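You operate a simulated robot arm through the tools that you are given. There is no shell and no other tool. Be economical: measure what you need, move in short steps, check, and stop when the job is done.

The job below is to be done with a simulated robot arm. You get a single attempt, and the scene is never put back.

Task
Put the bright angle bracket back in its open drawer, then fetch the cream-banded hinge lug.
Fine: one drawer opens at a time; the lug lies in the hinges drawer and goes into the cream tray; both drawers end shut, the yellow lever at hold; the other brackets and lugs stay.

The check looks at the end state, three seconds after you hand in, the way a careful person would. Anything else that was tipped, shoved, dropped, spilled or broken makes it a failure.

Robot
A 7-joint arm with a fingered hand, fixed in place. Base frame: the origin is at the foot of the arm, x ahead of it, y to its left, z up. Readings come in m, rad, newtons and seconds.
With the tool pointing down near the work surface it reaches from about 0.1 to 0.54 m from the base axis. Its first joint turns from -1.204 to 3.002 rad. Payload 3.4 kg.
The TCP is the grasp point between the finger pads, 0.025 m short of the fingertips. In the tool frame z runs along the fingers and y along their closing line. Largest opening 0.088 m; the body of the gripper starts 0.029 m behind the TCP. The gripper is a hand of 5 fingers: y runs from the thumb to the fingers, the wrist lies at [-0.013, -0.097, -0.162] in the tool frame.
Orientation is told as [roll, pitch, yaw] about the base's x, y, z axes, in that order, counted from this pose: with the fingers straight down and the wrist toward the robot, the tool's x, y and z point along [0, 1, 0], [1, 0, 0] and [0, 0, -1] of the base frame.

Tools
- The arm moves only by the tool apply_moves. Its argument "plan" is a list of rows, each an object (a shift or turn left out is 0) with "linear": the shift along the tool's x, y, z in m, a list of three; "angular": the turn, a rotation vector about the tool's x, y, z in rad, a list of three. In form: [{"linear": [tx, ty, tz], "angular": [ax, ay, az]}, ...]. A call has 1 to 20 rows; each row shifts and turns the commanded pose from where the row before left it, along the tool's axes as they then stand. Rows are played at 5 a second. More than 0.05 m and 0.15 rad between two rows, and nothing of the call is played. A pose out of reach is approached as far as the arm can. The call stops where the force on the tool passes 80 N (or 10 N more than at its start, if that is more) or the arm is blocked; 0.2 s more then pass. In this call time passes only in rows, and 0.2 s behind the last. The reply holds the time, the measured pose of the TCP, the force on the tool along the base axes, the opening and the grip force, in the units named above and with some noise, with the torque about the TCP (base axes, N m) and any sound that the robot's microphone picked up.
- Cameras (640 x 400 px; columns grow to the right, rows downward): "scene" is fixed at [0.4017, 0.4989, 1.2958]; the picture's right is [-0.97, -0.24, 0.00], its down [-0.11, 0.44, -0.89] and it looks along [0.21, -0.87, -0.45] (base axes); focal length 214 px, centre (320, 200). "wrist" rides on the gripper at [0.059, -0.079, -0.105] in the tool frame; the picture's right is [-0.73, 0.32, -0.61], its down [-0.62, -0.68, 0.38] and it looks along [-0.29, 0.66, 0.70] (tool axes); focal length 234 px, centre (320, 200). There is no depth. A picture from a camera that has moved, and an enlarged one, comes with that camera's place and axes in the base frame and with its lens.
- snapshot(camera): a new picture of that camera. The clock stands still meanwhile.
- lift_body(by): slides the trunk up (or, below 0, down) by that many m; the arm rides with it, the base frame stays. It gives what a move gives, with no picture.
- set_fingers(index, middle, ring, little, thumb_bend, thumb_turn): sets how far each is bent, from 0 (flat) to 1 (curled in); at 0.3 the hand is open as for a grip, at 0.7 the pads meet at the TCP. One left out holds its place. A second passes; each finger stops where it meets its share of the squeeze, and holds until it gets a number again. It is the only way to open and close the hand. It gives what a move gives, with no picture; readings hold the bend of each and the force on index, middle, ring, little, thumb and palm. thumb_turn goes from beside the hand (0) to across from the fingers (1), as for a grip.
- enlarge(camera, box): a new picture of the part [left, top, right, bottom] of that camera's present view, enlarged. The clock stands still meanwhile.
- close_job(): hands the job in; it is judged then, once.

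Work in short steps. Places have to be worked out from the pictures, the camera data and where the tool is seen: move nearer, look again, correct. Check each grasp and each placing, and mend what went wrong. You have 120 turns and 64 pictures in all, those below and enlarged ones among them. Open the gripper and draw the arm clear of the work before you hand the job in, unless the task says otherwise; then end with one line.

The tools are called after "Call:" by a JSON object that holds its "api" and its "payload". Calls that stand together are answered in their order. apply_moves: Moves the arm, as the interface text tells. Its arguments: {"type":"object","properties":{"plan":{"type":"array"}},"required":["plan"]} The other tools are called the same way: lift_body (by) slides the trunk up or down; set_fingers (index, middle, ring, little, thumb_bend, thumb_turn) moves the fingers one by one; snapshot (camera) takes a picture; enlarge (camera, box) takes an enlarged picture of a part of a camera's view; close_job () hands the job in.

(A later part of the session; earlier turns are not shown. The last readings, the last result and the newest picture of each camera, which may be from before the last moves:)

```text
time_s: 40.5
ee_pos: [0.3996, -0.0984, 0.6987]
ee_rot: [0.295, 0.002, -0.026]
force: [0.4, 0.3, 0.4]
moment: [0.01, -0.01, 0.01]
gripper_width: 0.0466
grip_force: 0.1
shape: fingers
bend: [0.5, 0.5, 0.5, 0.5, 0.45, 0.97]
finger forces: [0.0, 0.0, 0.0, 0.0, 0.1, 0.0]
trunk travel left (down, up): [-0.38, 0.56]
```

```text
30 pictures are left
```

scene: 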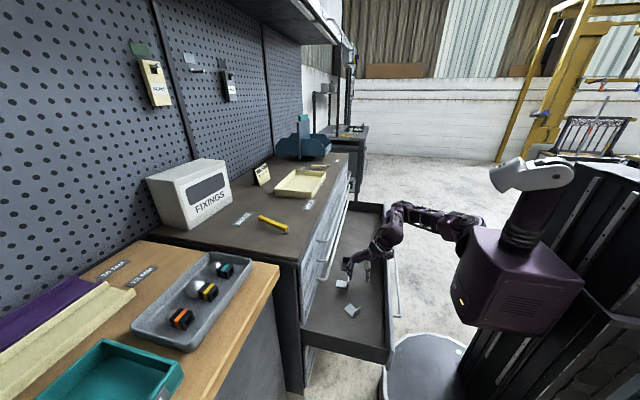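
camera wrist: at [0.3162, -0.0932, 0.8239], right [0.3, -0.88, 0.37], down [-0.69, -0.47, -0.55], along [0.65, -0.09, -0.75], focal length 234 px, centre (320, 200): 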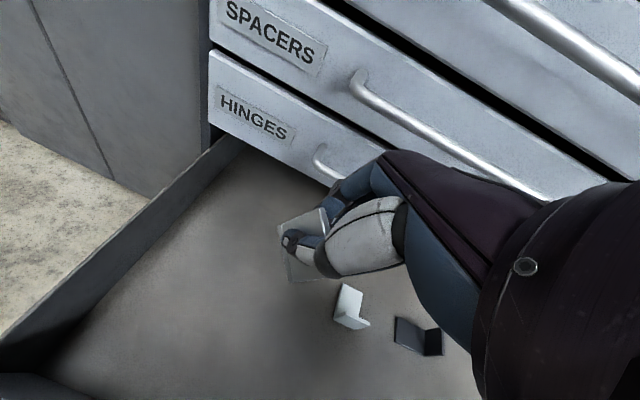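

The bracket is in place. To shut the drawer I'll push its front panel (outer face near x≈0.262) from outside, left of the handle at y≈0. I remove the tilt and draw back over the panel to x≈0.185.

Call:
{"api": "apply_moves", "payload": {"plan": [{"angular": [0, -0.147, 0]}, {"angular": [0, -0.147, 0]}, {"linear": [0.0175, -0.0358, 0]}, {"linear": [0.0175, -0.0358, 0]}, {"linear": [0.0175, -0.0358, 0]}, {"linear": [0.0175, -0.0358, 0]}, {"linear": [0.0175, -0.0358, 0]}, {"linear": [0.0175, -0.0358, 0]}]}}

Call:
{"api": "set_fingers", "payload": {"index": 0.4, "middle": 0.4, "ring": 0.4, "little": 0.4, "thumb_bend": 0.6}}

Call:
{"api": "snapshot", "payload": {"camera": "scene"}}

```text
time_s: 42.4
ee_pos: [0.258, 0.0593, 0.6819]
ee_rot: [0.0, 0.0, -0.026]
force: [0.0, -1.0, -0.5]
moment: [0.01, 0.03, 0.03]
gripper_width: 0.0467
grip_force: 0.0
shape: fingers
bend: [0.5, 0.5, 0.5, 0.5, 0.45, 0.97]
finger forces: [0.0, 0.1, 0.0, 0.0, 0.0, 0.1]
out of reach, approached as far as the arm can: row 3, 4, 5, 6, 7
trunk travel left (down, up): [-0.38, 0.56]
```

```text
time_s: 43.4
ee_pos: [0.2608, 0.061, 0.6813]
ee_rot: [0.003, 0.002, -0.025]
force: [-0.3, 1.4, 1.1]
moment: [0.0, 0.01, 0.0]
gripper_width: 0.0421
grip_force: 0.1
shape: fingers
bend: [0.4, 0.4, 0.4, 0.4, 0.6, 0.97]
finger forces: [0.0, 0.1, 0.0, 0.1, 0.1, 0.0]
trunk travel left (down, up): [-0.38, 0.56]
```

```text
29 pictures are left
```

scene: 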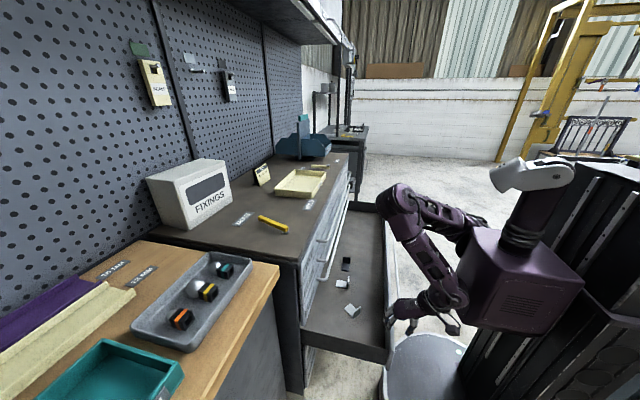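

Straight-down reach ends at x≈0.26 here, which is where the panel edge is. So I'll pinch the panel's top edge, thumb outside and fingers inside, and push. I open the hand, move to y≈-0.02, and look.

Call:
{"api": "set_fingers", "payload": {"index": 0.3, "middle": 0.3, "ring": 0.3, "little": 0.3, "thumb_bend": 0.3}}

Call:
{"api": "apply_moves", "payload": {"plan": [{"linear": [-0.027, 0.004, 0]}, {"linear": [-0.027, 0.004, 0]}, {"linear": [-0.027, 0.004, 0]}]}}

Call:
{"api": "snapshot", "payload": {"camera": "wrist"}}

Call:
{"api": "enlarge", "payload": {"camera": "scene", "box": [320, 230, 440, 370]}}

```text
time_s: 44.4
ee_pos: [0.2592, 0.0603, 0.6818]
ee_rot: [0.001, 0.001, -0.024]
force: [0.5, -0.3, 0.5]
moment: [0.01, 0.01, -0.02]
gripper_width: 0.0843
grip_force: 0.0
shape: fingers
bend: [0.3, 0.3, 0.3, 0.3, 0.3, 0.97]
finger forces: [0.1, 0.1, 0.0, 0.0, 0.0, 0.0]
trunk travel left (down, up): [-0.38, 0.56]
```

```text
time_s: 45.1
ee_pos: [0.3032, 0.0303, 0.6666]
ee_rot: [0.0, 0.002, -0.023]
force: [0.4, 1.1, -0.2]
moment: [0.03, 0.01, 0.02]
gripper_width: 0.0844
grip_force: 0.1
shape: fingers
bend: [0.3, 0.3, 0.3, 0.3, 0.3, 0.97]
finger forces: [0.1, 0.1, 0.1, 0.1, 0.0, 0.0]
out of reach, approached as far as the arm can: row 1, 2, 3
trunk travel left (down, up): [-0.38, 0.56]
```

```text
28 pictures are left
camera wrist: at [0.2252, 0.0916, 0.7724], right [0.31, -0.73, 0.61], down [-0.7, -0.61, -0.38], along [0.65, -0.31, -0.7], focal length 234 px, centre (320, 200)
```

wrist: 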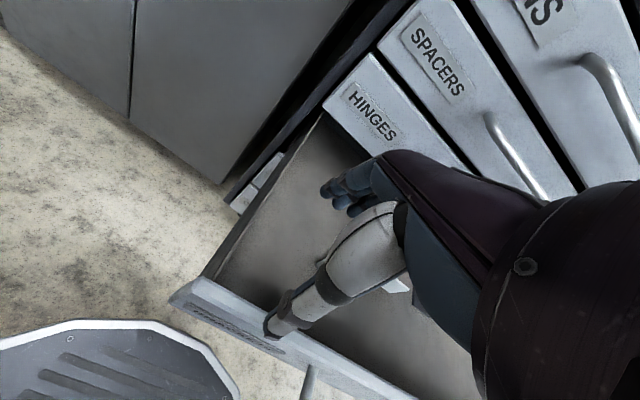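

```text
2.86 times, centred on (380, 300) of scene
camera zoom: at [0.4017, 0.4989, 1.2958], right [-0.97, -0.24, 0.0], down [-0.11, 0.44, -0.89], along [0.21, -0.87, -0.45], focal length 613 px, centre (149, -86)
```

zoom: 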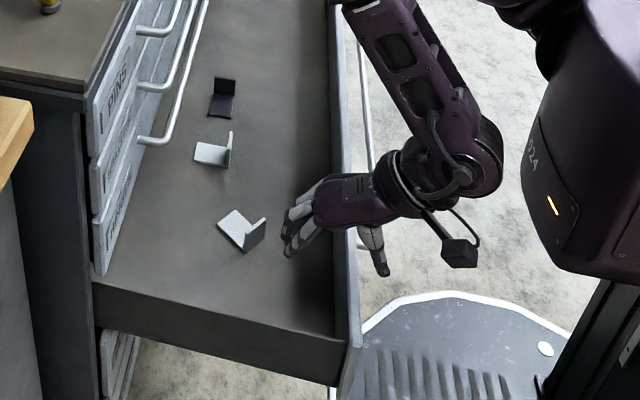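

The arm is too folded at this trunk height. I raise the trunk 0.25 m, lower with the arm, and aim for (0.268, -0.02, 0.66).

Call:
{"api": "lift_body", "payload": {"by": 0.25}}

Call:
{"api": "apply_moves", "payload": {"plan": [{"linear": [-0.0083, -0.006, 0.042]}, {"linear": [-0.0083, -0.006, 0.042]}, {"linear": [-0.0083, -0.006, 0.042]}, {"linear": [-0.0083, -0.006, 0.042]}, {"linear": [-0.0083, -0.006, 0.042]}, {"linear": [-0.0083, -0.006, 0.042]}]}}

```text
time_s: 47.7
ee_pos: [0.3021, 0.0297, 0.9162]
ee_rot: [0.001, 0.002, -0.023]
force: [0.2, 0.9, -0.1]
moment: [0.02, -0.01, 0.03]
gripper_width: 0.0846
grip_force: 0.0
shape: fingers
bend: [0.3, 0.3, 0.3, 0.3, 0.3, 0.97]
finger forces: [0.0, 0.0, 0.1, 0.0, 0.1, 0.0]
trunk travel left (down, up): [-0.63, 0.31]
```

```text
time_s: 49.1
ee_pos: [0.2823, 0.0426, 0.7803]
ee_rot: [0.001, 0.008, -0.024]
force: [-0.3, -0.5, 0.1]
moment: [0.02, -0.03, -0.03]
gripper_width: 0.0842
grip_force: 0.1
shape: fingers
bend: [0.3, 0.3, 0.3, 0.3, 0.3, 0.97]
finger forces: [0.1, 0.0, 0.0, 0.0, 0.1, 0.0]
out of reach, approached as far as the arm can: row 3, 4, 5, 6
trunk travel left (down, up): [-0.63, 0.31]
```

The close-in region is a poor fit for this arm. Instead I'll push the handle bar (x≈0.213, z≈0.53) from outside, further right at y≈-0.35, where the radius is comfortable. I swing right first, at height 0.78.

Call:
{"api": "apply_moves", "payload": {"plan": [{"linear": [-0.038, 0.004, 0]}, {"linear": [-0.038, 0.004, 0]}, {"linear": [-0.038, 0.004, 0]}, {"linear": [-0.038, 0.004, 0]}, {"linear": [-0.038, 0.004, 0]}, {"angular": [0, 0, 0.145]}, {"angular": [0, 0, 0.145]}, {"angular": [0, 0, 0.145]}, {"angular": [0, 0, 0.145]}]}}

```text
time_s: 51.1
ee_pos: [0.3527, -0.036, 0.8522]
ee_rot: [-0.003, 0.004, -0.606]
force: [0.3, 0.7, 0.0]
moment: [-0.01, 0.03, 0.01]
gripper_width: 0.0844
grip_force: 0.0
shape: fingers
bend: [0.3, 0.3, 0.3, 0.3, 0.3, 0.97]
finger forces: [0.1, 0.1, 0.0, 0.1, 0.1, 0.1]
out of reach, approached as far as the arm can: row 1, 2, 3, 4, 5, 7, 8, 9
trunk travel left (down, up): [-0.63, 0.31]
```

Now at yaw -0.6. I continue right to about (0.35, -0.25).

Call:
{"api": "apply_moves", "payload": {"plan": [{"linear": [-0.0288, 0.02, 0]}, {"linear": [-0.0288, 0.02, 0]}, {"linear": [-0.0288, 0.02, 0]}, {"linear": [-0.0288, 0.02, 0]}, {"linear": [-0.0288, 0.02, 0]}, {"linear": [-0.0288, 0.02, 0]}]}}

Call:
{"api": "apply_moves", "payload": {"plan": [{"linear": [-0.04, -0.005, 0]}, {"linear": [-0.04, -0.005, 0]}, {"linear": [-0.04, -0.005, 0]}, {"linear": [-0.04, -0.005, 0]}, {"linear": [-0.04, -0.005, 0]}]}}

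```text
time_s: 52.5
ee_pos: [0.3772, -0.2387, 0.8618]
ee_rot: [0.002, 0.001, -0.603]
force: [-1.1, 0.8, 0.5]
moment: [0.02, 0.0, 0.03]
gripper_width: 0.0845
grip_force: 0.0
shape: fingers
bend: [0.3, 0.3, 0.3, 0.3, 0.3, 0.97]
finger forces: [0.0, 0.1, 0.0, 0.1, 0.0, 0.0]
out of reach, approached as far as the arm can: row 3, 4
trunk travel left (down, up): [-0.63, 0.31]
```

```text
time_s: 53.7
ee_pos: [0.2551, -0.3942, 0.8528]
ee_rot: [0.0, -0.001, -0.604]
force: [-0.8, 0.0, 0.9]
moment: [-0.02, -0.02, -0.04]
gripper_width: 0.0846
grip_force: 0.1
shape: fingers
bend: [0.3, 0.3, 0.3, 0.3, 0.3, 0.97]
finger forces: [0.1, 0.0, 0.0, 0.1, 0.0, 0.0]
out of reach, approached as far as the arm can: row 2, 3
trunk travel left (down, up): [-0.63, 0.31]
```

Now back to x≈0.12 at y≈-0.40, outside the handle bar.

Call:
{"api": "apply_moves", "payload": {"plan": [{"linear": [-0.0193, -0.0278, 0]}, {"linear": [-0.0193, -0.0278, 0]}, {"linear": [-0.0193, -0.0278, 0]}, {"linear": [-0.0193, -0.0278, 0]}]}}

Call:
{"api": "snapshot", "payload": {"camera": "scene"}}

```text
time_s: 54.7
ee_pos: [0.1171, -0.3965, 0.8488]
ee_rot: [0.0, -0.002, -0.605]
force: [1.1, 0.6, -0.3]
moment: [-0.03, -0.01, 0.0]
gripper_width: 0.0846
grip_force: 0.2
shape: fingers
bend: [0.3, 0.3, 0.3, 0.3, 0.3, 0.97]
finger forces: [0.0, 0.0, 0.1, 0.0, 0.0, 0.0]
out of reach, approached as far as the arm can: row 2
trunk travel left (down, up): [-0.63, 0.31]
```

```text
26 pictures are left
```

scene: 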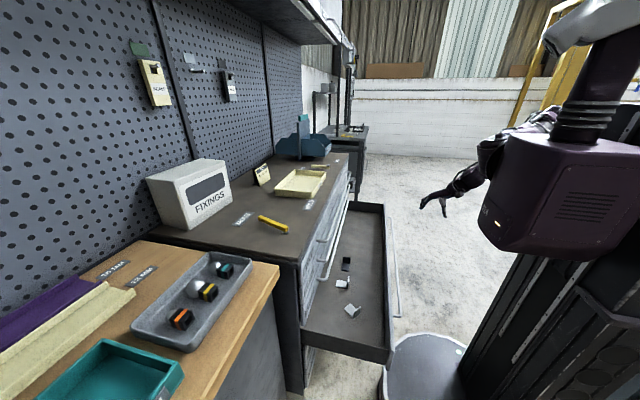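

The hand is outside the drawer front. I lower the trunk 0.32 so the fingers face the handle bar.

Call:
{"api": "lift_body", "payload": {"by": -0.32}}

Call:
{"api": "enlarge", "payload": {"camera": "scene", "box": [320, 190, 480, 310]}}

```text
time_s: 57.9
ee_pos: [0.1184, -0.3977, 0.5289]
ee_rot: [0.0, 0.002, -0.604]
force: [-0.1, 0.1, 0.2]
moment: [0.0, 0.0, 0.02]
gripper_width: 0.0845
grip_force: 0.0
shape: fingers
bend: [0.3, 0.3, 0.3, 0.3, 0.3, 0.97]
finger forces: [0.0, 0.0, 0.0, 0.0, 0.1, 0.1]
trunk travel left (down, up): [-0.31, 0.63]
```

```text
3.33 times, centred on (400, 250) of scene
camera zoom: at [0.4017, 0.4989, 1.2958], right [-0.97, -0.24, 0.0], down [-0.11, 0.44, -0.89], along [0.21, -0.87, -0.45], focal length 715 px, centre (53, 33)
```

zoom: 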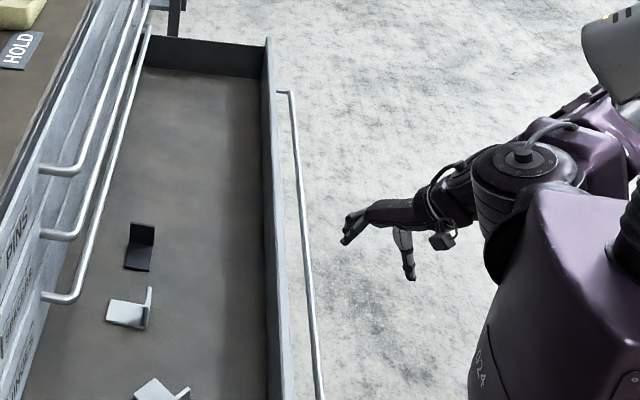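

I lower 2 cm more so the finger length covers the bar at z≈0.52. Then I push +x.

Call:
{"api": "lift_body", "payload": {"by": -0.02}}

Call:
{"api": "apply_moves", "payload": {"plan": [{"linear": [0.0171, 0.0247, 0]}, {"linear": [0.0171, 0.0247, 0]}, {"linear": [0.0171, 0.0247, 0]}, {"linear": [0.0171, 0.0247, 0]}]}}

Call:
{"api": "snapshot", "payload": {"camera": "scene"}}

```text
time_s: 58.6
ee_pos: [0.1195, -0.3972, 0.5081]
ee_rot: [-0.001, 0.001, -0.605]
force: [-0.3, 0.2, 0.4]
moment: [0.01, -0.01, -0.01]
gripper_width: 0.0845
grip_force: 0.1
shape: fingers
bend: [0.3, 0.3, 0.3, 0.3, 0.3, 0.97]
finger forces: [0.0, 0.1, 0.0, 0.0, 0.0, 0.1]
trunk travel left (down, up): [-0.29, 0.65]
```

```text
time_s: 59.6
ee_pos: [0.24, -0.3971, 0.5088]
ee_rot: [0.002, 0.0, -0.603]
force: [-1.1, 0.3, 0.1]
moment: [0.03, 0.0, -0.04]
gripper_width: 0.0843
grip_force: 0.7
shape: fingers
bend: [0.3, 0.31, 0.3, 0.3, 0.3, 0.97]
finger forces: [0.0, 0.8, 0.1, 0.0, 0.0, 0.1]
trunk travel left (down, up): [-0.29, 0.65]
```

```text
24 pictures are left
```

scene: 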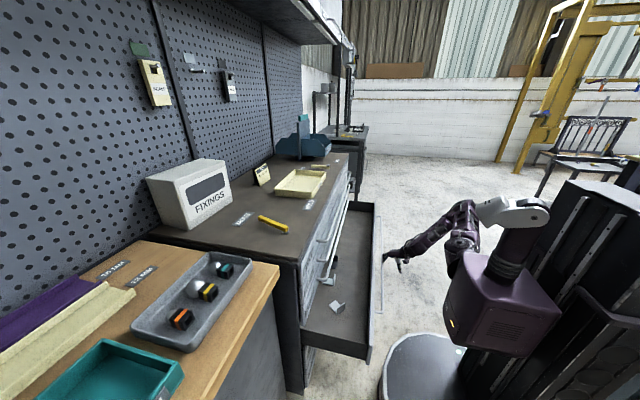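

The drawer is closing easily. I keep pushing more gently.

Call:
{"api": "apply_moves", "payload": {"plan": [{"linear": [0.0114, 0.0165, 0]}, {"linear": [0.0114, 0.0165, 0]}, {"linear": [0.0114, 0.0165, 0]}, {"linear": [0.0114, 0.0165, 0]}, {"linear": [0.0114, 0.0165, 0]}, {"linear": [0.0114, 0.0165, 0]}, {"linear": [0.0114, 0.0165, 0]}, {"linear": [0.0086, 0.0123, 0]}]}}

Call:
{"api": "snapshot", "payload": {"camera": "scene"}}

```text
time_s: 61.4
ee_pos: [0.3963, -0.3981, 0.5091]
ee_rot: [-0.001, 0.0, -0.605]
force: [-4.6, -0.4, -0.8]
moment: [0.09, 0.04, -0.16]
gripper_width: 0.0845
grip_force: 2.4
shape: fingers
bend: [0.3, 0.33, 0.3, 0.3, 0.3, 0.97]
finger forces: [0.1, 4.2, 0.1, 0.0, 0.0, 0.0]
trunk travel left (down, up): [-0.29, 0.65]
```

```text
23 pictures are left
```

scene: 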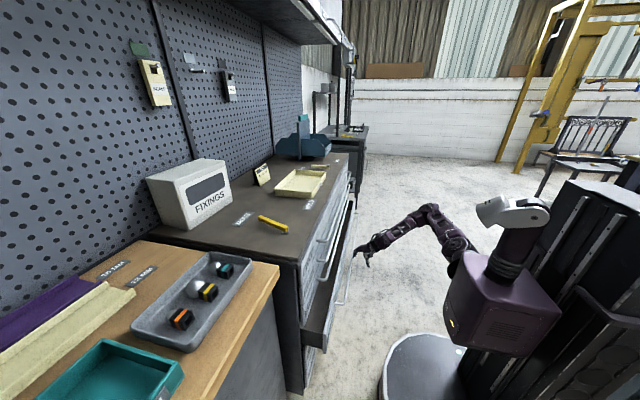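

About 7 cm remains. I continue pushing until the resistance shows it is shut.

Call:
{"api": "apply_moves", "payload": {"plan": [{"linear": [0.0114, 0.0165, 0]}, {"linear": [0.0114, 0.0165, 0]}, {"linear": [0.0086, 0.0123, 0]}]}}

Call:
{"api": "apply_moves", "payload": {"plan": [{"linear": [0.0057, 0.0082, 0]}, {"linear": [0.0057, 0.0082, 0]}]}}

Call:
{"api": "enlarge", "payload": {"camera": "scene", "box": [280, 170, 440, 400]}}

```text
time_s: 62.2
ee_pos: [0.4501, -0.3969, 0.5092]
ee_rot: [0.0, 0.002, -0.605]
force: [-4.6, -1.9, -1.9]
moment: [0.06, -0.02, -0.23]
gripper_width: 0.0846
grip_force: 2.1
shape: fingers
bend: [0.3, 0.33, 0.3, 0.3, 0.3, 0.97]
finger forces: [0.0, 4.6, 0.0, 0.0, 0.0, 0.1]
trunk travel left (down, up): [-0.29, 0.65]
```

```text
time_s: 62.8
ee_pos: [0.4704, -0.3961, 0.5076]
ee_rot: [0.002, 0.0, -0.601]
force: [0.0, -0.1, 0.1]
moment: [0.01, 0.01, -0.03]
gripper_width: 0.0844
grip_force: 0.1
shape: fingers
bend: [0.3, 0.3, 0.3, 0.3, 0.3, 0.97]
finger forces: [0.0, 0.2, 0.0, 0.0, 0.0, 0.1]
trunk travel left (down, up): [-0.29, 0.65]
```

```text
1.74 times, centred on (360, 285) of scene
camera zoom: at [0.4017, 0.4989, 1.2958], right [-0.97, -0.24, 0.0], down [-0.11, 0.44, -0.89], along [0.21, -0.87, -0.45], focal length 373 px, centre (250, 52)
```

zoom: 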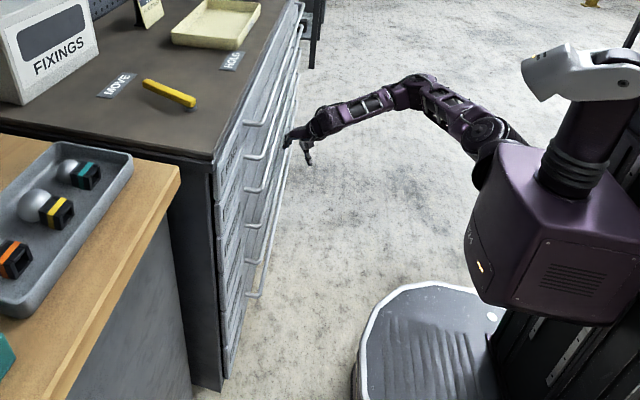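

The drawer pulled itself shut and the front is flush. Now for the hinges bar (z≈0.63, x≈0.51): I back off, raise to its height, and rotate the hand to point forward, fingers above and thumb below.

Call:
{"api": "apply_moves", "payload": {"plan": [{"linear": [-0.02, -0.029, 0]}, {"linear": [-0.02, -0.029, 0]}, {"linear": [-0.02, -0.029, 0]}, {"linear": [-0.02, -0.029, 0]}]}}

Call:
{"api": "lift_body", "payload": {"by": 0.125}}

Call:
{"api": "apply_moves", "payload": {"plan": [{"angular": [-0.143, 0, 0]}, {"angular": [-0.143, 0, 0]}, {"angular": [-0.143, 0, 0]}, {"angular": [-0.143, 0, 0]}, {"angular": [-0.143, 0, 0]}, {"angular": [-0.143, 0, 0]}, {"angular": [-0.143, 0, 0]}, {"angular": [-0.143, 0, 0]}, {"angular": [-0.143, 0, 0]}, {"angular": [-0.143, 0, 0]}, {"angular": [-0.141, 0, 0]}]}}

Call:
{"api": "enlarge", "payload": {"camera": "scene", "box": [290, 160, 490, 320]}}

```text
time_s: 63.8
ee_pos: [0.3295, -0.3983, 0.5114]
ee_rot: [0.0, 0.002, -0.606]
force: [0.0, 0.5, -0.1]
moment: [-0.01, -0.02, 0.01]
gripper_width: 0.0845
grip_force: 0.1
shape: fingers
bend: [0.3, 0.3, 0.3, 0.3, 0.3, 0.97]
finger forces: [0.0, 0.0, 0.0, 0.0, 0.0, 0.1]
trunk travel left (down, up): [-0.29, 0.65]
```

```text
time_s: 65.3
ee_pos: [0.3282, -0.3978, 0.6355]
ee_rot: [0.0, 0.002, -0.606]
force: [-0.1, 0.2, 0.5]
moment: [-0.01, -0.02, 0.03]
gripper_width: 0.0844
grip_force: 0.1
shape: fingers
bend: [0.3, 0.3, 0.3, 0.3, 0.3, 0.97]
finger forces: [0.0, 0.1, 0.1, 0.0, 0.1, 0.1]
trunk travel left (down, up): [-0.415, 0.525]
```

```text
time_s: 67.7
ee_pos: [0.3123, -0.5119, 0.8003]
ee_rot: [-0.181, -1.502, -0.421]
force: [-0.4, -0.3, 0.5]
moment: [-0.01, -0.01, -0.01]
gripper_width: 0.0848
grip_force: 0.1
shape: fingers
bend: [0.3, 0.3, 0.3, 0.3, 0.3, 0.98]
finger forces: [0.2, 0.1, 0.1, 0.0, 0.1, 0.1]
out of reach, approached as far as the arm can: row 5, 6, 7, 8, 9, 10, 11
trunk travel left (down, up): [-0.415, 0.525]
```

```text
2.50 times, centred on (390, 240) of scene
camera zoom: at [0.4017, 0.4989, 1.2958], right [-0.97, -0.24, 0.0], down [-0.11, 0.44, -0.89], along [0.21, -0.87, -0.45], focal length 536 px, centre (145, 100)
```

zoom: 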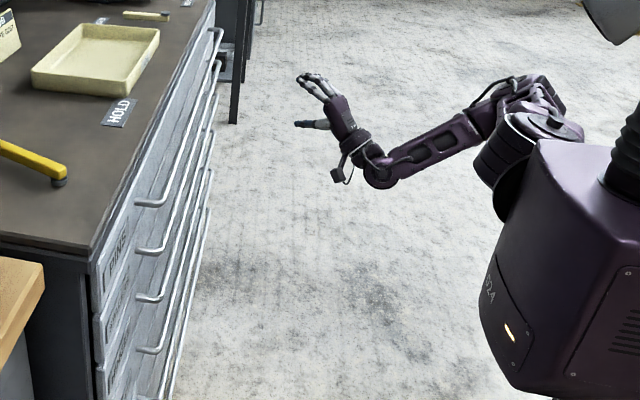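

The hand now points forward horizontally. I lower the trunk 0.16 to bar height and look with the wrist camera.

Call:
{"api": "lift_body", "payload": {"by": -0.16}}

Call:
{"api": "snapshot", "payload": {"camera": "wrist"}}

```text
time_s: 69.5
ee_pos: [0.3124, -0.5118, 0.6399]
ee_rot: [-0.175, -1.502, -0.428]
force: [-0.5, 0.1, -1.1]
moment: [0.02, 0.02, 0.02]
gripper_width: 0.0851
grip_force: 0.0
shape: fingers
bend: [0.3, 0.3, 0.3, 0.3, 0.3, 0.98]
finger forces: [0.0, 0.0, 0.0, 0.0, 0.0, 0.1]
trunk travel left (down, up): [-0.255, 0.685]
```

```text
20 pictures are left
camera wrist: at [0.2548, -0.4004, 0.5689], right [-0.89, -0.26, 0.37], down [-0.08, -0.71, -0.7], along [0.45, -0.65, 0.61], focal length 234 px, centre (320, 200)
```

wrist: 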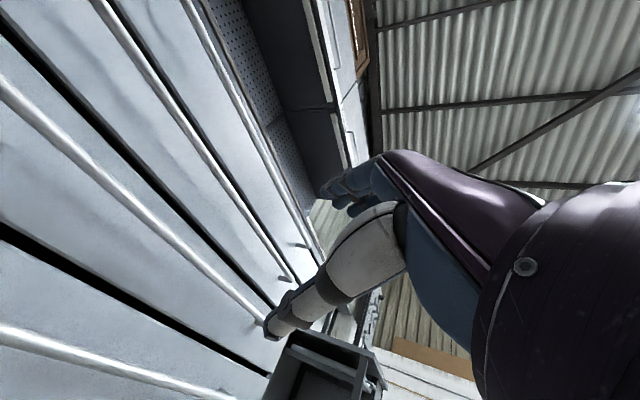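

The hinges bar measures x≈0.515, z≈0.636, which lines up with the hand. I advance toward it.

Call:
{"api": "apply_moves", "payload": {"plan": [{"linear": [0.023, 0.001, 0.0247]}, {"linear": [0.023, 0.001, 0.0247]}, {"linear": [0.023, 0.001, 0.0247]}, {"linear": [0.023, 0.001, 0.0247]}]}}

Call:
{"api": "apply_moves", "payload": {"plan": [{"linear": [0.023, 0.001, 0.0247]}]}}

Call:
{"api": "snapshot", "payload": {"camera": "wrist"}}

```text
time_s: 70.5
ee_pos: [0.4271, -0.5113, 0.6827]
ee_rot: [-0.189, -1.496, -0.413]
force: [-0.1, 0.1, 0.0]
moment: [0.01, 0.03, -0.02]
gripper_width: 0.0848
grip_force: 0.0
shape: fingers
bend: [0.3, 0.3, 0.3, 0.3, 0.3, 0.98]
finger forces: [0.0, 0.0, 0.1, 0.1, 0.0, 0.0]
out of reach, approached as far as the arm can: row 1, 2, 3, 4
trunk travel left (down, up): [-0.255, 0.685]
```

```text
time_s: 70.9
ee_pos: [0.4545, -0.5145, 0.6955]
ee_rot: [-0.185, -1.495, -0.415]
force: [0.0, 0.8, 0.2]
moment: [0.01, 0.03, 0.0]
gripper_width: 0.0845
grip_force: 0.1
shape: fingers
bend: [0.3, 0.3, 0.3, 0.3, 0.3, 0.98]
finger forces: [0.1, 0.0, 0.0, 0.0, 0.1, 0.0]
out of reach, approached as far as the arm can: row 1
trunk travel left (down, up): [-0.255, 0.685]
```

```text
19 pictures are left
camera wrist: at [0.3962, -0.4029, 0.6238], right [-0.89, -0.27, 0.38], down [-0.08, -0.71, -0.7], along [0.45, -0.65, 0.61], focal length 234 px, centre (320, 200)
```

wrist: 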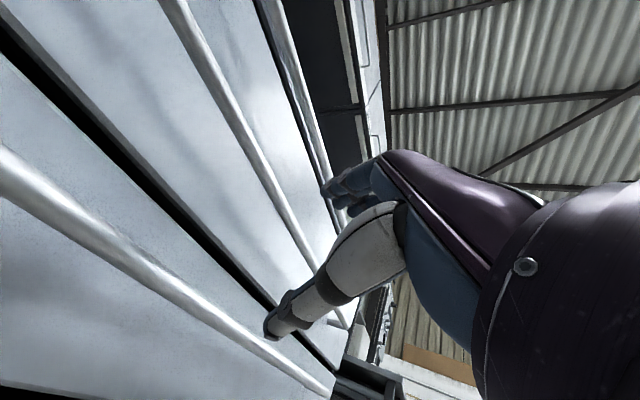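

The hand rises as it extends, so I compensate with the trunk: down 0.075, then advance further.

Call:
{"api": "lift_body", "payload": {"by": -0.075}}

Call:
{"api": "apply_moves", "payload": {"plan": [{"linear": [0.012, 0.0, 0.012]}, {"linear": [0.012, 0.0, 0.012]}]}}

```text
time_s: 72.1
ee_pos: [0.4548, -0.5132, 0.6198]
ee_rot: [-0.189, -1.494, -0.41]
force: [0.0, 0.4, -0.5]
moment: [0.02, -0.01, 0.0]
gripper_width: 0.0848
grip_force: 0.0
shape: fingers
bend: [0.3, 0.3, 0.3, 0.3, 0.3, 0.98]
finger forces: [0.1, 0.1, 0.1, 0.0, 0.0, 0.0]
trunk travel left (down, up): [-0.18, 0.76]
```

```text
time_s: 72.7
ee_pos: [0.4831, -0.5148, 0.6291]
ee_rot: [-0.207, -1.491, -0.39]
force: [0.4, -0.6, 0.1]
moment: [-0.02, 0.0, 0.01]
gripper_width: 0.0849
grip_force: 0.1
shape: fingers
bend: [0.3, 0.3, 0.3, 0.3, 0.3, 0.98]
finger forces: [0.0, 0.0, 0.1, 0.1, 0.1, 0.1]
out of reach, approached as far as the arm can: row 1, 2
trunk travel left (down, up): [-0.18, 0.76]
```

Tracking well. One more step brings the TCP onto the bar; then I check with a zoomed scene view.

Call:
{"api": "apply_moves", "payload": {"plan": [{"linear": [0.011, 0.0, 0.011]}, {"linear": [0.009, 0.0, 0.009]}]}}

Call:
{"api": "enlarge", "payload": {"camera": "scene", "box": [310, 170, 400, 260]}}

```text
time_s: 73.3
ee_pos: [0.5118, -0.5104, 0.6277]
ee_rot: [-0.185, -1.497, -0.416]
force: [0.1, -1.0, 0.4]
moment: [0.02, -0.01, 0.03]
gripper_width: 0.085
grip_force: 0.1
shape: fingers
bend: [0.3, 0.3, 0.3, 0.3, 0.3, 0.98]
finger forces: [0.1, 0.1, 0.1, 0.0, 0.0, 0.0]
trunk travel left (down, up): [-0.18, 0.76]
```

```text
4.44 times, centred on (355, 215) of scene
camera zoom: at [0.4017, 0.4989, 1.2958], right [-0.97, -0.24, 0.0], down [-0.11, 0.44, -0.89], along [0.21, -0.87, -0.45], focal length 953 px, centre (164, 133)
```

zoom: 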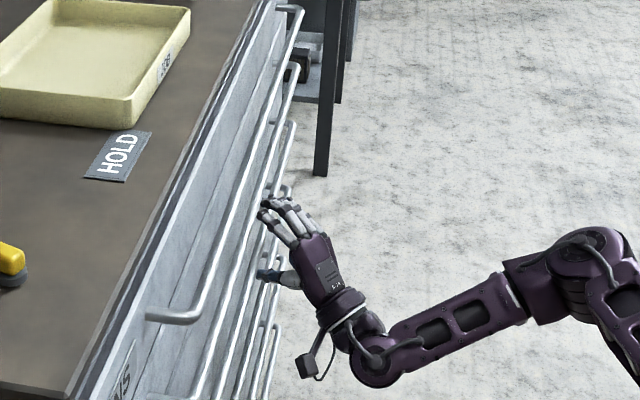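

The hand straddles the bar. I close around it and check the forces.

Call:
{"api": "set_fingers", "payload": {"index": 0.8, "middle": 0.8, "ring": 0.8, "little": 0.8, "thumb_bend": 0.75}}

Call:
{"api": "enlarge", "payload": {"camera": "scene", "box": [320, 190, 370, 240]}}

```text
time_s: 74.3
ee_pos: [0.5098, -0.5083, 0.6322]
ee_rot: [-0.188, -1.505, -0.413]
force: [13.2, -13.5, 27.7]
moment: [-0.5, -0.22, -0.17]
gripper_width: 0.0001
grip_force: 20.7
shape: fingers
bend: [0.73, 0.63, 0.71, 0.8, 0.73, 0.97]
finger forces: [13.6, 12.0, 13.4, 0.1, 2.2, 0.1]
trunk travel left (down, up): [-0.18, 0.76]
```

```text
8.00 times, centred on (345, 215) of scene
camera zoom: at [0.4017, 0.4989, 1.2958], right [-0.97, -0.24, 0.0], down [-0.11, 0.44, -0.89], along [0.21, -0.87, -0.45], focal length 1716 px, centre (120, 80)
```

zoom: 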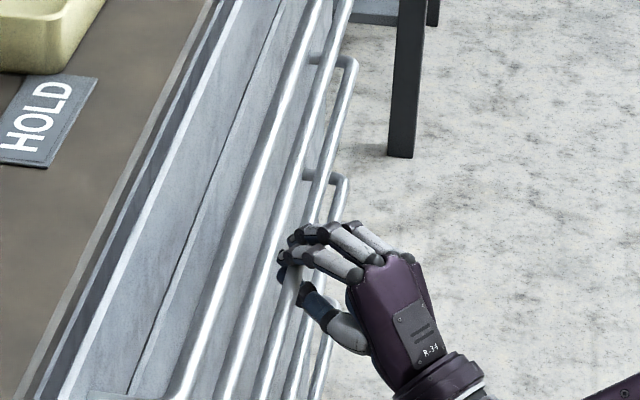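

Fingers hook over the third bar (z 0.632, hinges). I pull 6 cm in -x and see if the drawer follows.

Call:
{"api": "apply_moves", "payload": {"plan": [{"linear": [-0.0113, -0.001, -0.0165]}, {"linear": [-0.0113, -0.001, -0.0165]}, {"linear": [-0.0113, -0.001, -0.0165]}]}}

Call:
{"api": "snapshot", "payload": {"camera": "scene"}}

```text
time_s: 75.1
ee_pos: [0.4516, -0.5087, 0.6301]
ee_rot: [-0.205, -1.497, -0.393]
force: [5.3, -2.8, 15.3]
moment: [-0.17, -0.1, 0.06]
gripper_width: 0.0002
grip_force: 8.7
shape: fingers
bend: [0.74, 0.63, 0.75, 0.8, 0.74, 0.97]
finger forces: [7.9, 8.5, 0.0, 0.0, 0.0, 0.1]
trunk travel left (down, up): [-0.18, 0.76]
```

```text
16 pictures are left
```

scene: 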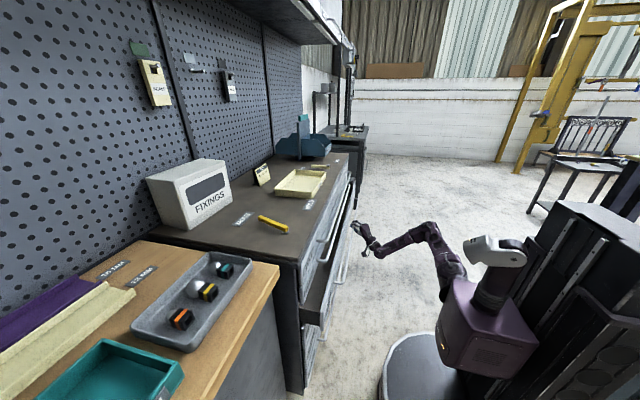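

The hinges drawer is opening. I pull another 0.2 m.

Call:
{"api": "apply_moves", "payload": {"plan": [{"linear": [-0.0113, -0.001, -0.0165]}, {"linear": [-0.0113, -0.001, -0.0165]}, {"linear": [-0.0113, -0.001, -0.0165]}, {"linear": [-0.0113, -0.001, -0.0165]}, {"linear": [-0.0113, -0.001, -0.0165]}, {"linear": [-0.0113, -0.001, -0.0165]}, {"linear": [-0.0113, -0.001, -0.0165]}, {"linear": [-0.0113, -0.001, -0.0165]}, {"linear": [-0.0113, -0.001, -0.0165]}, {"linear": [-0.0113, -0.001, -0.0165]}]}}

Call:
{"api": "enlarge", "payload": {"camera": "scene", "box": [270, 170, 430, 350]}}

```text
time_s: 77.3
ee_pos: [0.2481, -0.5095, 0.6339]
ee_rot: [-0.193, -1.497, -0.41]
force: [2.0, -2.0, 8.1]
moment: [-0.1, -0.05, 0.0]
gripper_width: 0.0
grip_force: 4.7
shape: fingers
bend: [0.74, 0.67, 0.76, 0.8, 0.73, 0.97]
finger forces: [0.4, 6.4, 2.9, 0.0, 0.1, 0.0]
trunk travel left (down, up): [-0.18, 0.76]
```

```text
2.22 times, centred on (350, 260) of scene
camera zoom: at [0.4017, 0.4989, 1.2958], right [-0.97, -0.24, 0.0], down [-0.11, 0.44, -0.89], along [0.21, -0.87, -0.45], focal length 477 px, centre (253, 67)
```

zoom: 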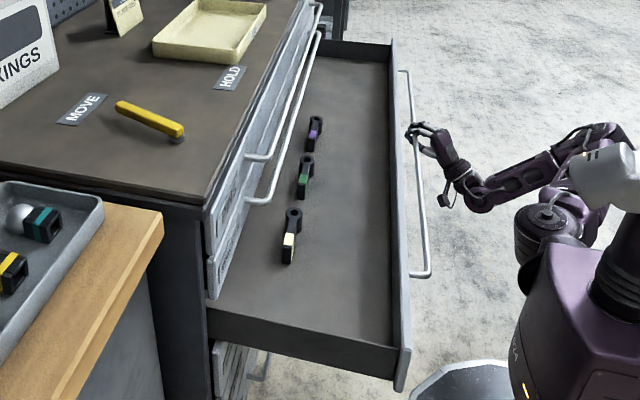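

The cream-banded lug lies at about (0.488, -0.175) with the drawer not fully open. I pull the remaining ~4 cm gently so the lug clears the spacers bar above.

Call:
{"api": "apply_moves", "payload": {"plan": [{"linear": [-0.0057, -0.0005, -0.0082]}, {"linear": [-0.0057, -0.0005, -0.0082]}, {"linear": [-0.0057, -0.0005, -0.0082]}]}}

Call:
{"api": "apply_moves", "payload": {"plan": [{"linear": [-0.0057, -0.0005, -0.0082]}, {"linear": [-0.0028, -0.0003, -0.0041]}]}}

```text
time_s: 78.1
ee_pos: [0.2195, -0.5097, 0.6336]
ee_rot: [-0.201, -1.496, -0.4]
force: [4.9, 1.0, 6.7]
moment: [-0.15, 0.0, 0.06]
gripper_width: 0.0
grip_force: 5.1
shape: fingers
bend: [0.74, 0.68, 0.75, 0.8, 0.73, 0.97]
finger forces: [0.2, 8.2, 2.0, 0.1, 0.0, 0.0]
trunk travel left (down, up): [-0.18, 0.76]
```

```text
time_s: 78.7
ee_pos: [0.2052, -0.51, 0.635]
ee_rot: [-0.199, -1.495, -0.402]
force: [6.5, 0.8, 6.8]
moment: [-0.12, 0.0, 0.15]
gripper_width: 0.0002
grip_force: 5.8
shape: fingers
bend: [0.74, 0.68, 0.75, 0.8, 0.73, 0.97]
finger forces: [0.2, 10.0, 1.2, 0.0, 0.0, 0.1]
trunk travel left (down, up): [-0.18, 0.76]
```

Resistance is building, so the drawer is close to its stop. I release the bar and back away.

Call:
{"api": "set_fingers", "payload": {"index": 0.3, "middle": 0.3, "ring": 0.3, "little": 0.3, "thumb_bend": 0.3}}

Call:
{"api": "apply_moves", "payload": {"plan": [{"linear": [-0.015, 0, -0.02]}, {"linear": [-0.015, 0, -0.02]}, {"linear": [-0.015, 0, -0.02]}]}}

Call:
{"api": "enlarge", "payload": {"camera": "scene", "box": [270, 170, 430, 350]}}

```text
time_s: 79.7
ee_pos: [0.2057, -0.5114, 0.6311]
ee_rot: [-0.154, -1.494, -0.447]
force: [-6.3, -4.6, -12.5]
moment: [0.3, 0.01, -0.16]
gripper_width: 0.0844
grip_force: 7.1
shape: fingers
bend: [0.3, 0.3, 0.73, 0.3, 0.3, 0.97]
finger forces: [0.0, 0.0, 14.1, 0.0, 0.1, 0.0]
trunk travel left (down, up): [-0.18, 0.76]
```

```text
time_s: 80.5
ee_pos: [0.1316, -0.5144, 0.6391]
ee_rot: [-0.192, -1.494, -0.407]
force: [0.6, 0.3, -0.4]
moment: [0.0, 0.0, 0.01]
gripper_width: 0.0845
grip_force: 0.0
shape: fingers
bend: [0.3, 0.3, 0.3, 0.3, 0.3, 0.97]
finger forces: [0.1, 0.1, 0.1, 0.0, 0.1, 0.0]
trunk travel left (down, up): [-0.18, 0.76]
```

```text
2.22 times, centred on (350, 260) of scene
camera zoom: at [0.4017, 0.4989, 1.2958], right [-0.97, -0.24, 0.0], down [-0.11, 0.44, -0.89], along [0.21, -0.87, -0.45], focal length 477 px, centre (253, 67)
```

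zoom: 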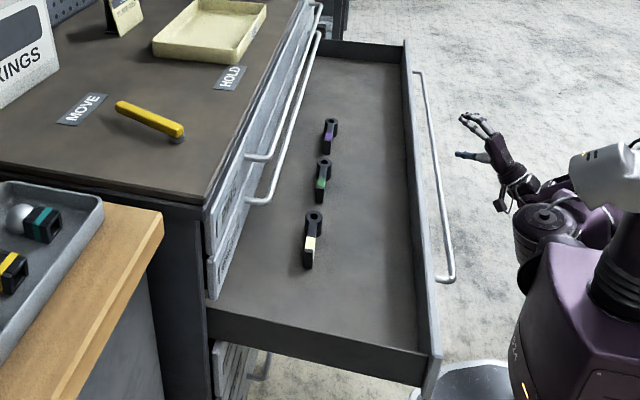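

The hand is free and the lug now sits at about x≈0.449, y≈-0.12 to -0.24. I raise the trunk 0.32 and turn the hand back to pointing down.

Call:
{"api": "lift_body", "payload": {"by": 0.32}}

Call:
{"api": "apply_moves", "payload": {"plan": [{"angular": [0.143, 0, 0]}, {"angular": [0.143, 0, 0]}, {"angular": [0.143, 0, 0]}, {"angular": [0.143, 0, 0]}, {"angular": [0.143, 0, 0]}, {"angular": [0.143, 0, 0]}, {"angular": [0.143, 0, 0]}, {"angular": [0.143, 0, 0]}, {"angular": [0.143, 0, 0]}, {"angular": [0.143, 0, 0]}, {"angular": [0.07, 0, 0]}]}}

```text
time_s: 83.6
ee_pos: [0.1309, -0.5145, 0.9583]
ee_rot: [-0.188, -1.497, -0.411]
force: [1.1, 0.3, 0.3]
moment: [-0.02, 0.04, -0.04]
gripper_width: 0.0845
grip_force: 0.0
shape: fingers
bend: [0.3, 0.3, 0.3, 0.3, 0.3, 0.97]
finger forces: [0.0, 0.0, 0.0, 0.0, 0.1, 0.0]
trunk travel left (down, up): [-0.5, 0.44]
```

```text
time_s: 86.0
ee_pos: [0.1844, -0.501, 0.864]
ee_rot: [-0.014, 0.003, -0.6]
force: [-0.4, 0.4, -0.4]
moment: [0.03, 0.03, -0.01]
gripper_width: 0.0844
grip_force: 0.1
shape: fingers
bend: [0.3, 0.3, 0.3, 0.3, 0.3, 0.97]
finger forces: [0.0, 0.0, 0.0, 0.0, 0.0, 0.0]
out of reach, approached as far as the arm can: row 3, 4, 5, 6, 7, 8, 9, 10
trunk travel left (down, up): [-0.5, 0.44]
```

Now I swing to above the lug near (0.42, -0.15) and return to yaw 0.

Call:
{"api": "apply_moves", "payload": {"plan": [{"linear": [0.047, 0, 0]}, {"linear": [0.047, 0, 0]}, {"linear": [0.047, 0, 0]}, {"linear": [0.047, 0, 0]}, {"linear": [0.047, 0, 0]}, {"linear": [0.047, 0, 0]}, {"linear": [0.047, 0, 0]}, {"linear": [0.047, 0, 0]}, {"linear": [0.047, 0, 0]}, {"angular": [0, 0, -0.148]}, {"angular": [0, 0, -0.148]}, {"angular": [0, 0, -0.148]}, {"angular": [0, 0, -0.148]}]}}

Call:
{"api": "snapshot", "payload": {"camera": "wrist"}}

```text
time_s: 88.8
ee_pos: [0.4517, -0.1885, 0.8605]
ee_rot: [-0.011, 0.011, -0.005]
force: [0.5, -0.4, 0.2]
moment: [0.0, 0.02, -0.03]
gripper_width: 0.0846
grip_force: 0.0
shape: fingers
bend: [0.3, 0.3, 0.3, 0.3, 0.3, 0.97]
finger forces: [0.0, 0.0, 0.0, 0.0, 0.1, 0.0]
out of reach, approached as far as the arm can: row 2, 3, 4, 5
trunk travel left (down, up): [-0.5, 0.44]
```

```text
13 pictures are left
camera wrist: at [0.3738, -0.1273, 0.9668], right [0.32, -0.72, 0.61], down [-0.69, -0.62, -0.37], along [0.65, -0.3, -0.7], focal length 234 px, centre (320, 200)
```

wrist: 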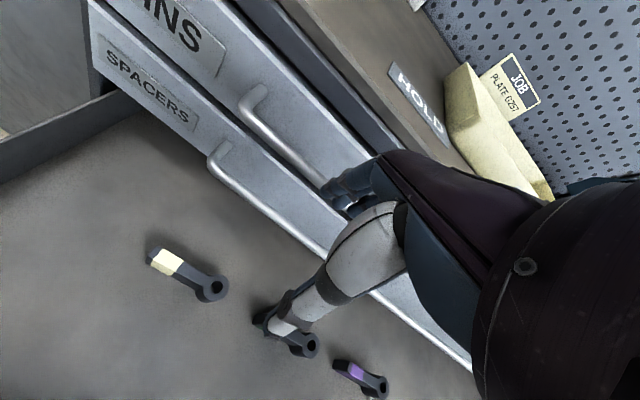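

The lug runs along y from about -0.105 to -0.205 at x≈0.446, with its top at z≈0.636. I narrow the fingers a bit, align at y=-0.150, and lower with the trunk to z≈0.68.

Call:
{"api": "set_fingers", "payload": {"index": 0.42, "middle": 0.42, "ring": 0.42, "little": 0.42, "thumb_bend": 0.42}}

Call:
{"api": "apply_moves", "payload": {"plan": [{"linear": [0.019, -0.0035, 0], "angular": [-0.011, 0.011, 0]}, {"linear": [0.019, -0.0035, 0]}]}}

Call:
{"api": "lift_body", "payload": {"by": -0.18}}

Call:
{"api": "enlarge", "payload": {"camera": "wrist", "box": [140, 120, 460, 400]}}

```text
time_s: 89.8
ee_pos: [0.4519, -0.188, 0.8604]
ee_rot: [-0.009, 0.01, -0.006]
force: [0.6, -0.4, -0.3]
moment: [-0.02, 0.02, -0.01]
gripper_width: 0.0598
grip_force: 0.1
shape: fingers
bend: [0.42, 0.42, 0.42, 0.42, 0.42, 0.97]
finger forces: [0.0, 0.1, 0.1, 0.0, 0.0, 0.0]
trunk travel left (down, up): [-0.5, 0.44]
```

```text
time_s: 90.4
ee_pos: [0.4461, -0.1491, 0.8613]
ee_rot: [-0.001, -0.004, -0.007]
force: [-0.3, 0.5, 0.5]
moment: [-0.03, 0.03, 0.01]
gripper_width: 0.0598
grip_force: 0.0
shape: fingers
bend: [0.42, 0.42, 0.42, 0.42, 0.42, 0.97]
finger forces: [0.1, 0.1, 0.0, 0.0, 0.0, 0.0]
trunk travel left (down, up): [-0.5, 0.44]
```

```text
time_s: 92.4
ee_pos: [0.4448, -0.1501, 0.6821]
ee_rot: [0.0, -0.003, -0.008]
force: [0.3, 0.0, 0.4]
moment: [0.01, 0.0, -0.01]
gripper_width: 0.0598
grip_force: 0.0
shape: fingers
bend: [0.42, 0.42, 0.42, 0.42, 0.42, 0.97]
finger forces: [0.0, 0.1, 0.1, 0.0, 0.0, 0.0]
trunk travel left (down, up): [-0.32, 0.62]
```

```text
1.43 times, centred on (300, 260) of wrist
camera zoom: at [0.3667, -0.0893, 0.7871], right [0.32, -0.73, 0.61], down [-0.69, -0.62, -0.38], along [0.66, -0.29, -0.7], focal length 334 px, centre (349, 114)
```

zoom: 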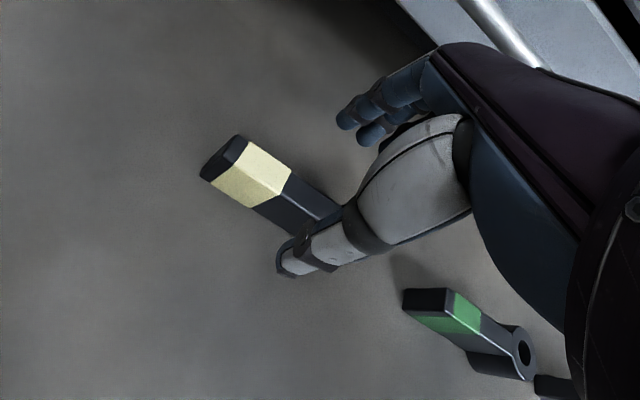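

The hand straddles the lug correctly at mid-length. I lower 5 cm by arm in small rows, watching force.

Call:
{"api": "apply_moves", "payload": {"plan": [{"linear": [0, -0.001, 0.012]}, {"linear": [0, -0.001, 0.012]}, {"linear": [0, 0, 0.012]}]}}

Call:
{"api": "apply_moves", "payload": {"plan": [{"linear": [0, 0, 0.006]}, {"linear": [0, 0, 0.005]}]}}

Call:
{"api": "enlarge", "payload": {"camera": "scene", "box": [320, 230, 400, 290]}}

```text
time_s: 93.2
ee_pos: [0.4429, -0.1491, 0.6443]
ee_rot: [0.002, -0.003, -0.009]
force: [-0.3, -0.3, -0.1]
moment: [-0.03, -0.01, 0.04]
gripper_width: 0.0597
grip_force: 0.0
shape: fingers
bend: [0.42, 0.42, 0.42, 0.42, 0.42, 0.97]
finger forces: [0.0, 0.0, 0.0, 0.0, 0.1, 0.0]
trunk travel left (down, up): [-0.32, 0.62]
```

```text
time_s: 93.8
ee_pos: [0.4431, -0.1505, 0.6343]
ee_rot: [-0.002, -0.001, -0.008]
force: [-0.8, 0.4, -0.1]
moment: [0.0, -0.02, 0.0]
gripper_width: 0.0595
grip_force: 0.1
shape: fingers
bend: [0.42, 0.42, 0.42, 0.42, 0.42, 0.97]
finger forces: [0.0, 0.0, 0.0, 0.0, 0.0, 0.0]
trunk travel left (down, up): [-0.32, 0.62]
```

```text
6.67 times, centred on (360, 260) of scene
camera zoom: at [0.4017, 0.4989, 1.2958], right [-0.97, -0.24, 0.0], down [-0.11, 0.44, -0.89], along [0.21, -0.87, -0.45], focal length 1430 px, centre (53, -200)
```

zoom: 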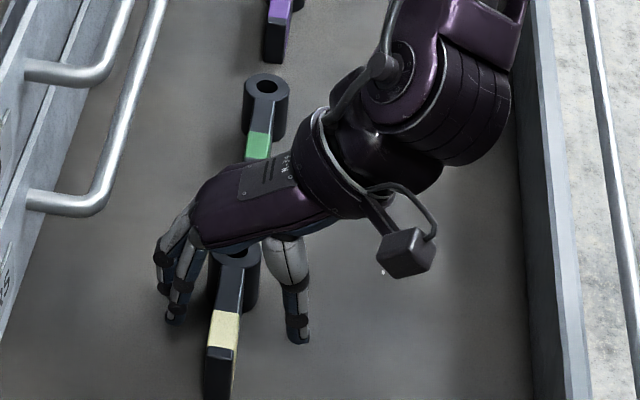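

Thumb and fingers straddle the arm of the lug just behind the cream band. I lower 8 mm more and close.

Call:
{"api": "apply_moves", "payload": {"plan": [{"linear": [0, 0, 0.004]}, {"linear": [0, 0, 0.004]}]}}

Call:
{"api": "set_fingers", "payload": {"index": 0.75, "middle": 0.75, "ring": 0.6, "little": 0.42, "thumb_bend": 0.75}}

Call:
{"api": "enlarge", "payload": {"camera": "scene", "box": [320, 230, 400, 290]}}

```text
time_s: 94.4
ee_pos: [0.4428, -0.1497, 0.6253]
ee_rot: [0.0, -0.001, -0.008]
force: [-0.1, -0.4, -0.2]
moment: [0.0, 0.0, 0.03]
gripper_width: 0.0597
grip_force: 0.1
shape: fingers
bend: [0.42, 0.42, 0.42, 0.42, 0.42, 0.97]
finger forces: [0.1, 0.0, 0.0, 0.1, 0.0, 0.0]
trunk travel left (down, up): [-0.32, 0.62]
```

```text
time_s: 95.4
ee_pos: [0.4417, -0.1506, 0.6256]
ee_rot: [0.001, -0.001, -0.006]
force: [0.7, -0.9, -0.1]
moment: [-0.04, -0.01, 0.05]
gripper_width: 0.0084
grip_force: 10.9
shape: fingers
bend: [0.73, 0.73, 0.6, 0.42, 0.65, 0.96]
finger forces: [6.6, 4.4, 0.0, 0.0, 11.2, 0.0]
trunk travel left (down, up): [-0.32, 0.62]
```

```text
6.67 times, centred on (360, 260) of scene
camera zoom: at [0.4017, 0.4989, 1.2958], right [-0.97, -0.24, 0.0], down [-0.11, 0.44, -0.89], along [0.21, -0.87, -0.45], focal length 1430 px, centre (53, -200)
```

zoom: 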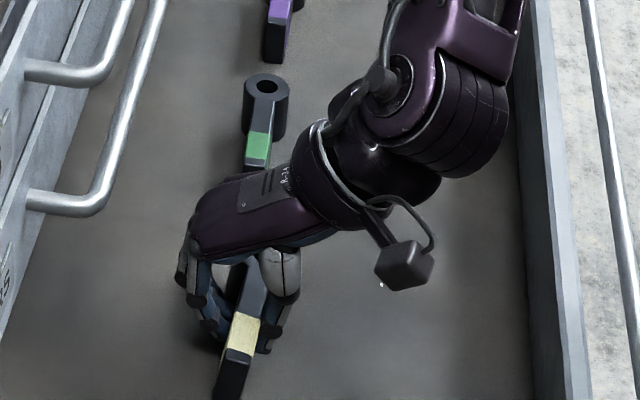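

Grip is good: index and middle against the thumb at 11 N. I firm it slightly and lift straight up with the trunk 0.40 m.

Call:
{"api": "set_fingers", "payload": {"index": 0.82, "middle": 0.82, "thumb_bend": 0.82}}

Call:
{"api": "lift_body", "payload": {"by": 0.05}}

Call:
{"api": "enlarge", "payload": {"camera": "scene", "box": [310, 200, 410, 290]}}

```text
time_s: 96.4
ee_pos: [0.4433, -0.1491, 0.6251]
ee_rot: [0.0, -0.001, -0.007]
force: [1.0, 0.4, -2.4]
moment: [-0.07, 0.0, 0.04]
gripper_width: 0.0086
grip_force: 20.5
shape: fingers
bend: [0.77, 0.79, 0.6, 0.42, 0.63, 0.94]
finger forces: [10.6, 10.3, 0.0, 0.0, 20.8, 0.0]
trunk travel left (down, up): [-0.32, 0.62]
```

```text
time_s: 97.3
ee_pos: [0.4445, -0.1495, 0.6763]
ee_rot: [0.0, 0.001, -0.007]
force: [0.0, 0.0, -6.5]
moment: [0.0, -0.09, -0.01]
gripper_width: 0.0087
grip_force: 21.5
shape: fingers
bend: [0.77, 0.8, 0.6, 0.42, 0.67, 0.9]
finger forces: [14.6, 6.2, 0.0, 0.0, 20.9, 0.0]
trunk travel left (down, up): [-0.37, 0.57]
```

```text
4.44 times, centred on (360, 245) of scene
camera zoom: at [0.4017, 0.4989, 1.2958], right [-0.97, -0.24, 0.0], down [-0.11, 0.44, -0.89], along [0.21, -0.87, -0.45], focal length 953 px, centre (142, 0)
```

zoom: 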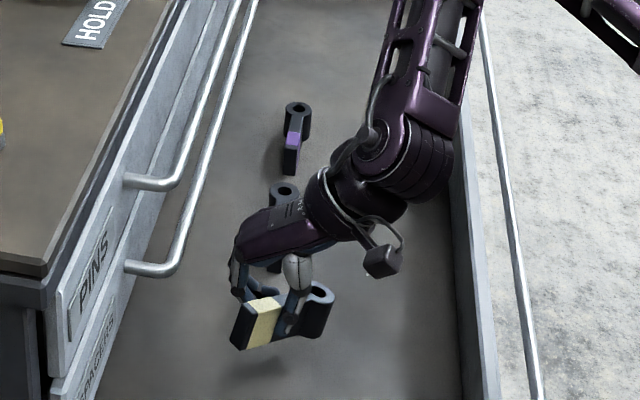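

The lug is lifted and held at 21 N, though it has swung in the hand. I shift 2.5 cm away from the bars and lift it 0.35 m further.

Call:
{"api": "apply_moves", "payload": {"plan": [{"linear": [0, -0.0125, 0]}, {"linear": [0, -0.0125, 0]}]}}

Call:
{"api": "lift_body", "payload": {"by": 0.36}}

Call:
{"api": "snapshot", "payload": {"camera": "wrist"}}

```text
time_s: 98.0
ee_pos: [0.4185, -0.1505, 0.6746]
ee_rot: [0.0, 0.001, -0.009]
force: [-0.2, -0.1, -6.2]
moment: [-0.01, -0.09, -0.02]
gripper_width: 0.0088
grip_force: 21.1
shape: fingers
bend: [0.77, 0.81, 0.6, 0.42, 0.67, 0.9]
finger forces: [14.5, 6.4, 0.1, 0.0, 21.0, 0.0]
trunk travel left (down, up): [-0.37, 0.57]
```

```text
time_s: 101.5
ee_pos: [0.4181, -0.1507, 1.0346]
ee_rot: [0.0, 0.0, -0.005]
force: [0.4, -0.2, -5.6]
moment: [-0.01, -0.09, 0.0]
gripper_width: 0.0087
grip_force: 21.3
shape: fingers
bend: [0.77, 0.81, 0.6, 0.42, 0.67, 0.9]
finger forces: [14.4, 6.4, 0.1, 0.0, 21.1, 0.0]
trunk travel left (down, up): [-0.73, 0.21]
```

```text
8 pictures are left
camera wrist: at [0.3399, -0.0894, 1.1411], right [0.32, -0.73, 0.61], down [-0.69, -0.62, -0.38], along [0.66, -0.29, -0.7], focal length 234 px, centre (320, 200)
```

wrist: 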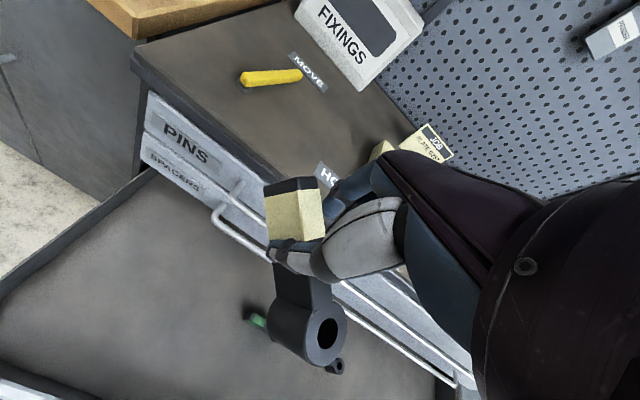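

The lug hangs securely with its eye toward the robot. I move out toward the tray at z≈1.03, first part.

Call:
{"api": "apply_moves", "payload": {"plan": [{"linear": [-0.0245, 0.0297, 0]}, {"linear": [-0.0245, 0.0297, 0]}, {"linear": [-0.0245, 0.0297, 0]}, {"linear": [-0.0245, 0.0297, 0]}, {"linear": [-0.0245, 0.0297, 0]}]}}

Call:
{"api": "apply_moves", "payload": {"plan": [{"linear": [-0.0245, 0.0297, 0]}, {"linear": [-0.0245, 0.0297, 0]}, {"linear": [-0.0245, 0.0297, 0]}, {"linear": [-0.0245, 0.0297, 0]}]}}

Call:
{"api": "enlarge", "payload": {"camera": "scene", "box": [250, 130, 370, 220]}}

```text
time_s: 102.7
ee_pos: [0.5659, -0.2733, 1.0338]
ee_rot: [0.002, -0.001, -0.005]
force: [0.6, 0.0, -5.3]
moment: [0.01, -0.09, 0.03]
gripper_width: 0.0088
grip_force: 20.9
shape: fingers
bend: [0.77, 0.81, 0.6, 0.42, 0.67, 0.89]
finger forces: [14.8, 6.4, 0.0, 0.0, 21.1, 0.0]
trunk travel left (down, up): [-0.73, 0.21]
```

```text
time_s: 103.7
ee_pos: [0.6505, -0.367, 1.0485]
ee_rot: [0.001, -0.002, -0.007]
force: [-1.0, -0.8, -6.0]
moment: [0.02, -0.05, -0.01]
gripper_width: 0.0084
grip_force: 21.7
shape: fingers
bend: [0.77, 0.81, 0.6, 0.42, 0.68, 0.88]
finger forces: [16.6, 5.5, 0.0, 0.0, 21.9, 0.0]
out of reach, approached as far as the arm can: row 3, 4
trunk travel left (down, up): [-0.73, 0.21]
```

```text
4.44 times, centred on (310, 175) of scene
camera zoom: at [0.4017, 0.4989, 1.2958], right [-0.97, -0.24, 0.0], down [-0.11, 0.44, -0.89], along [0.21, -0.87, -0.45], focal length 953 px, centre (364, 311)
```

zoom: 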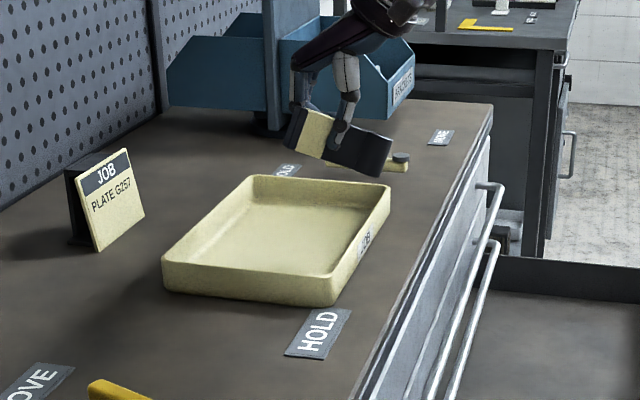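

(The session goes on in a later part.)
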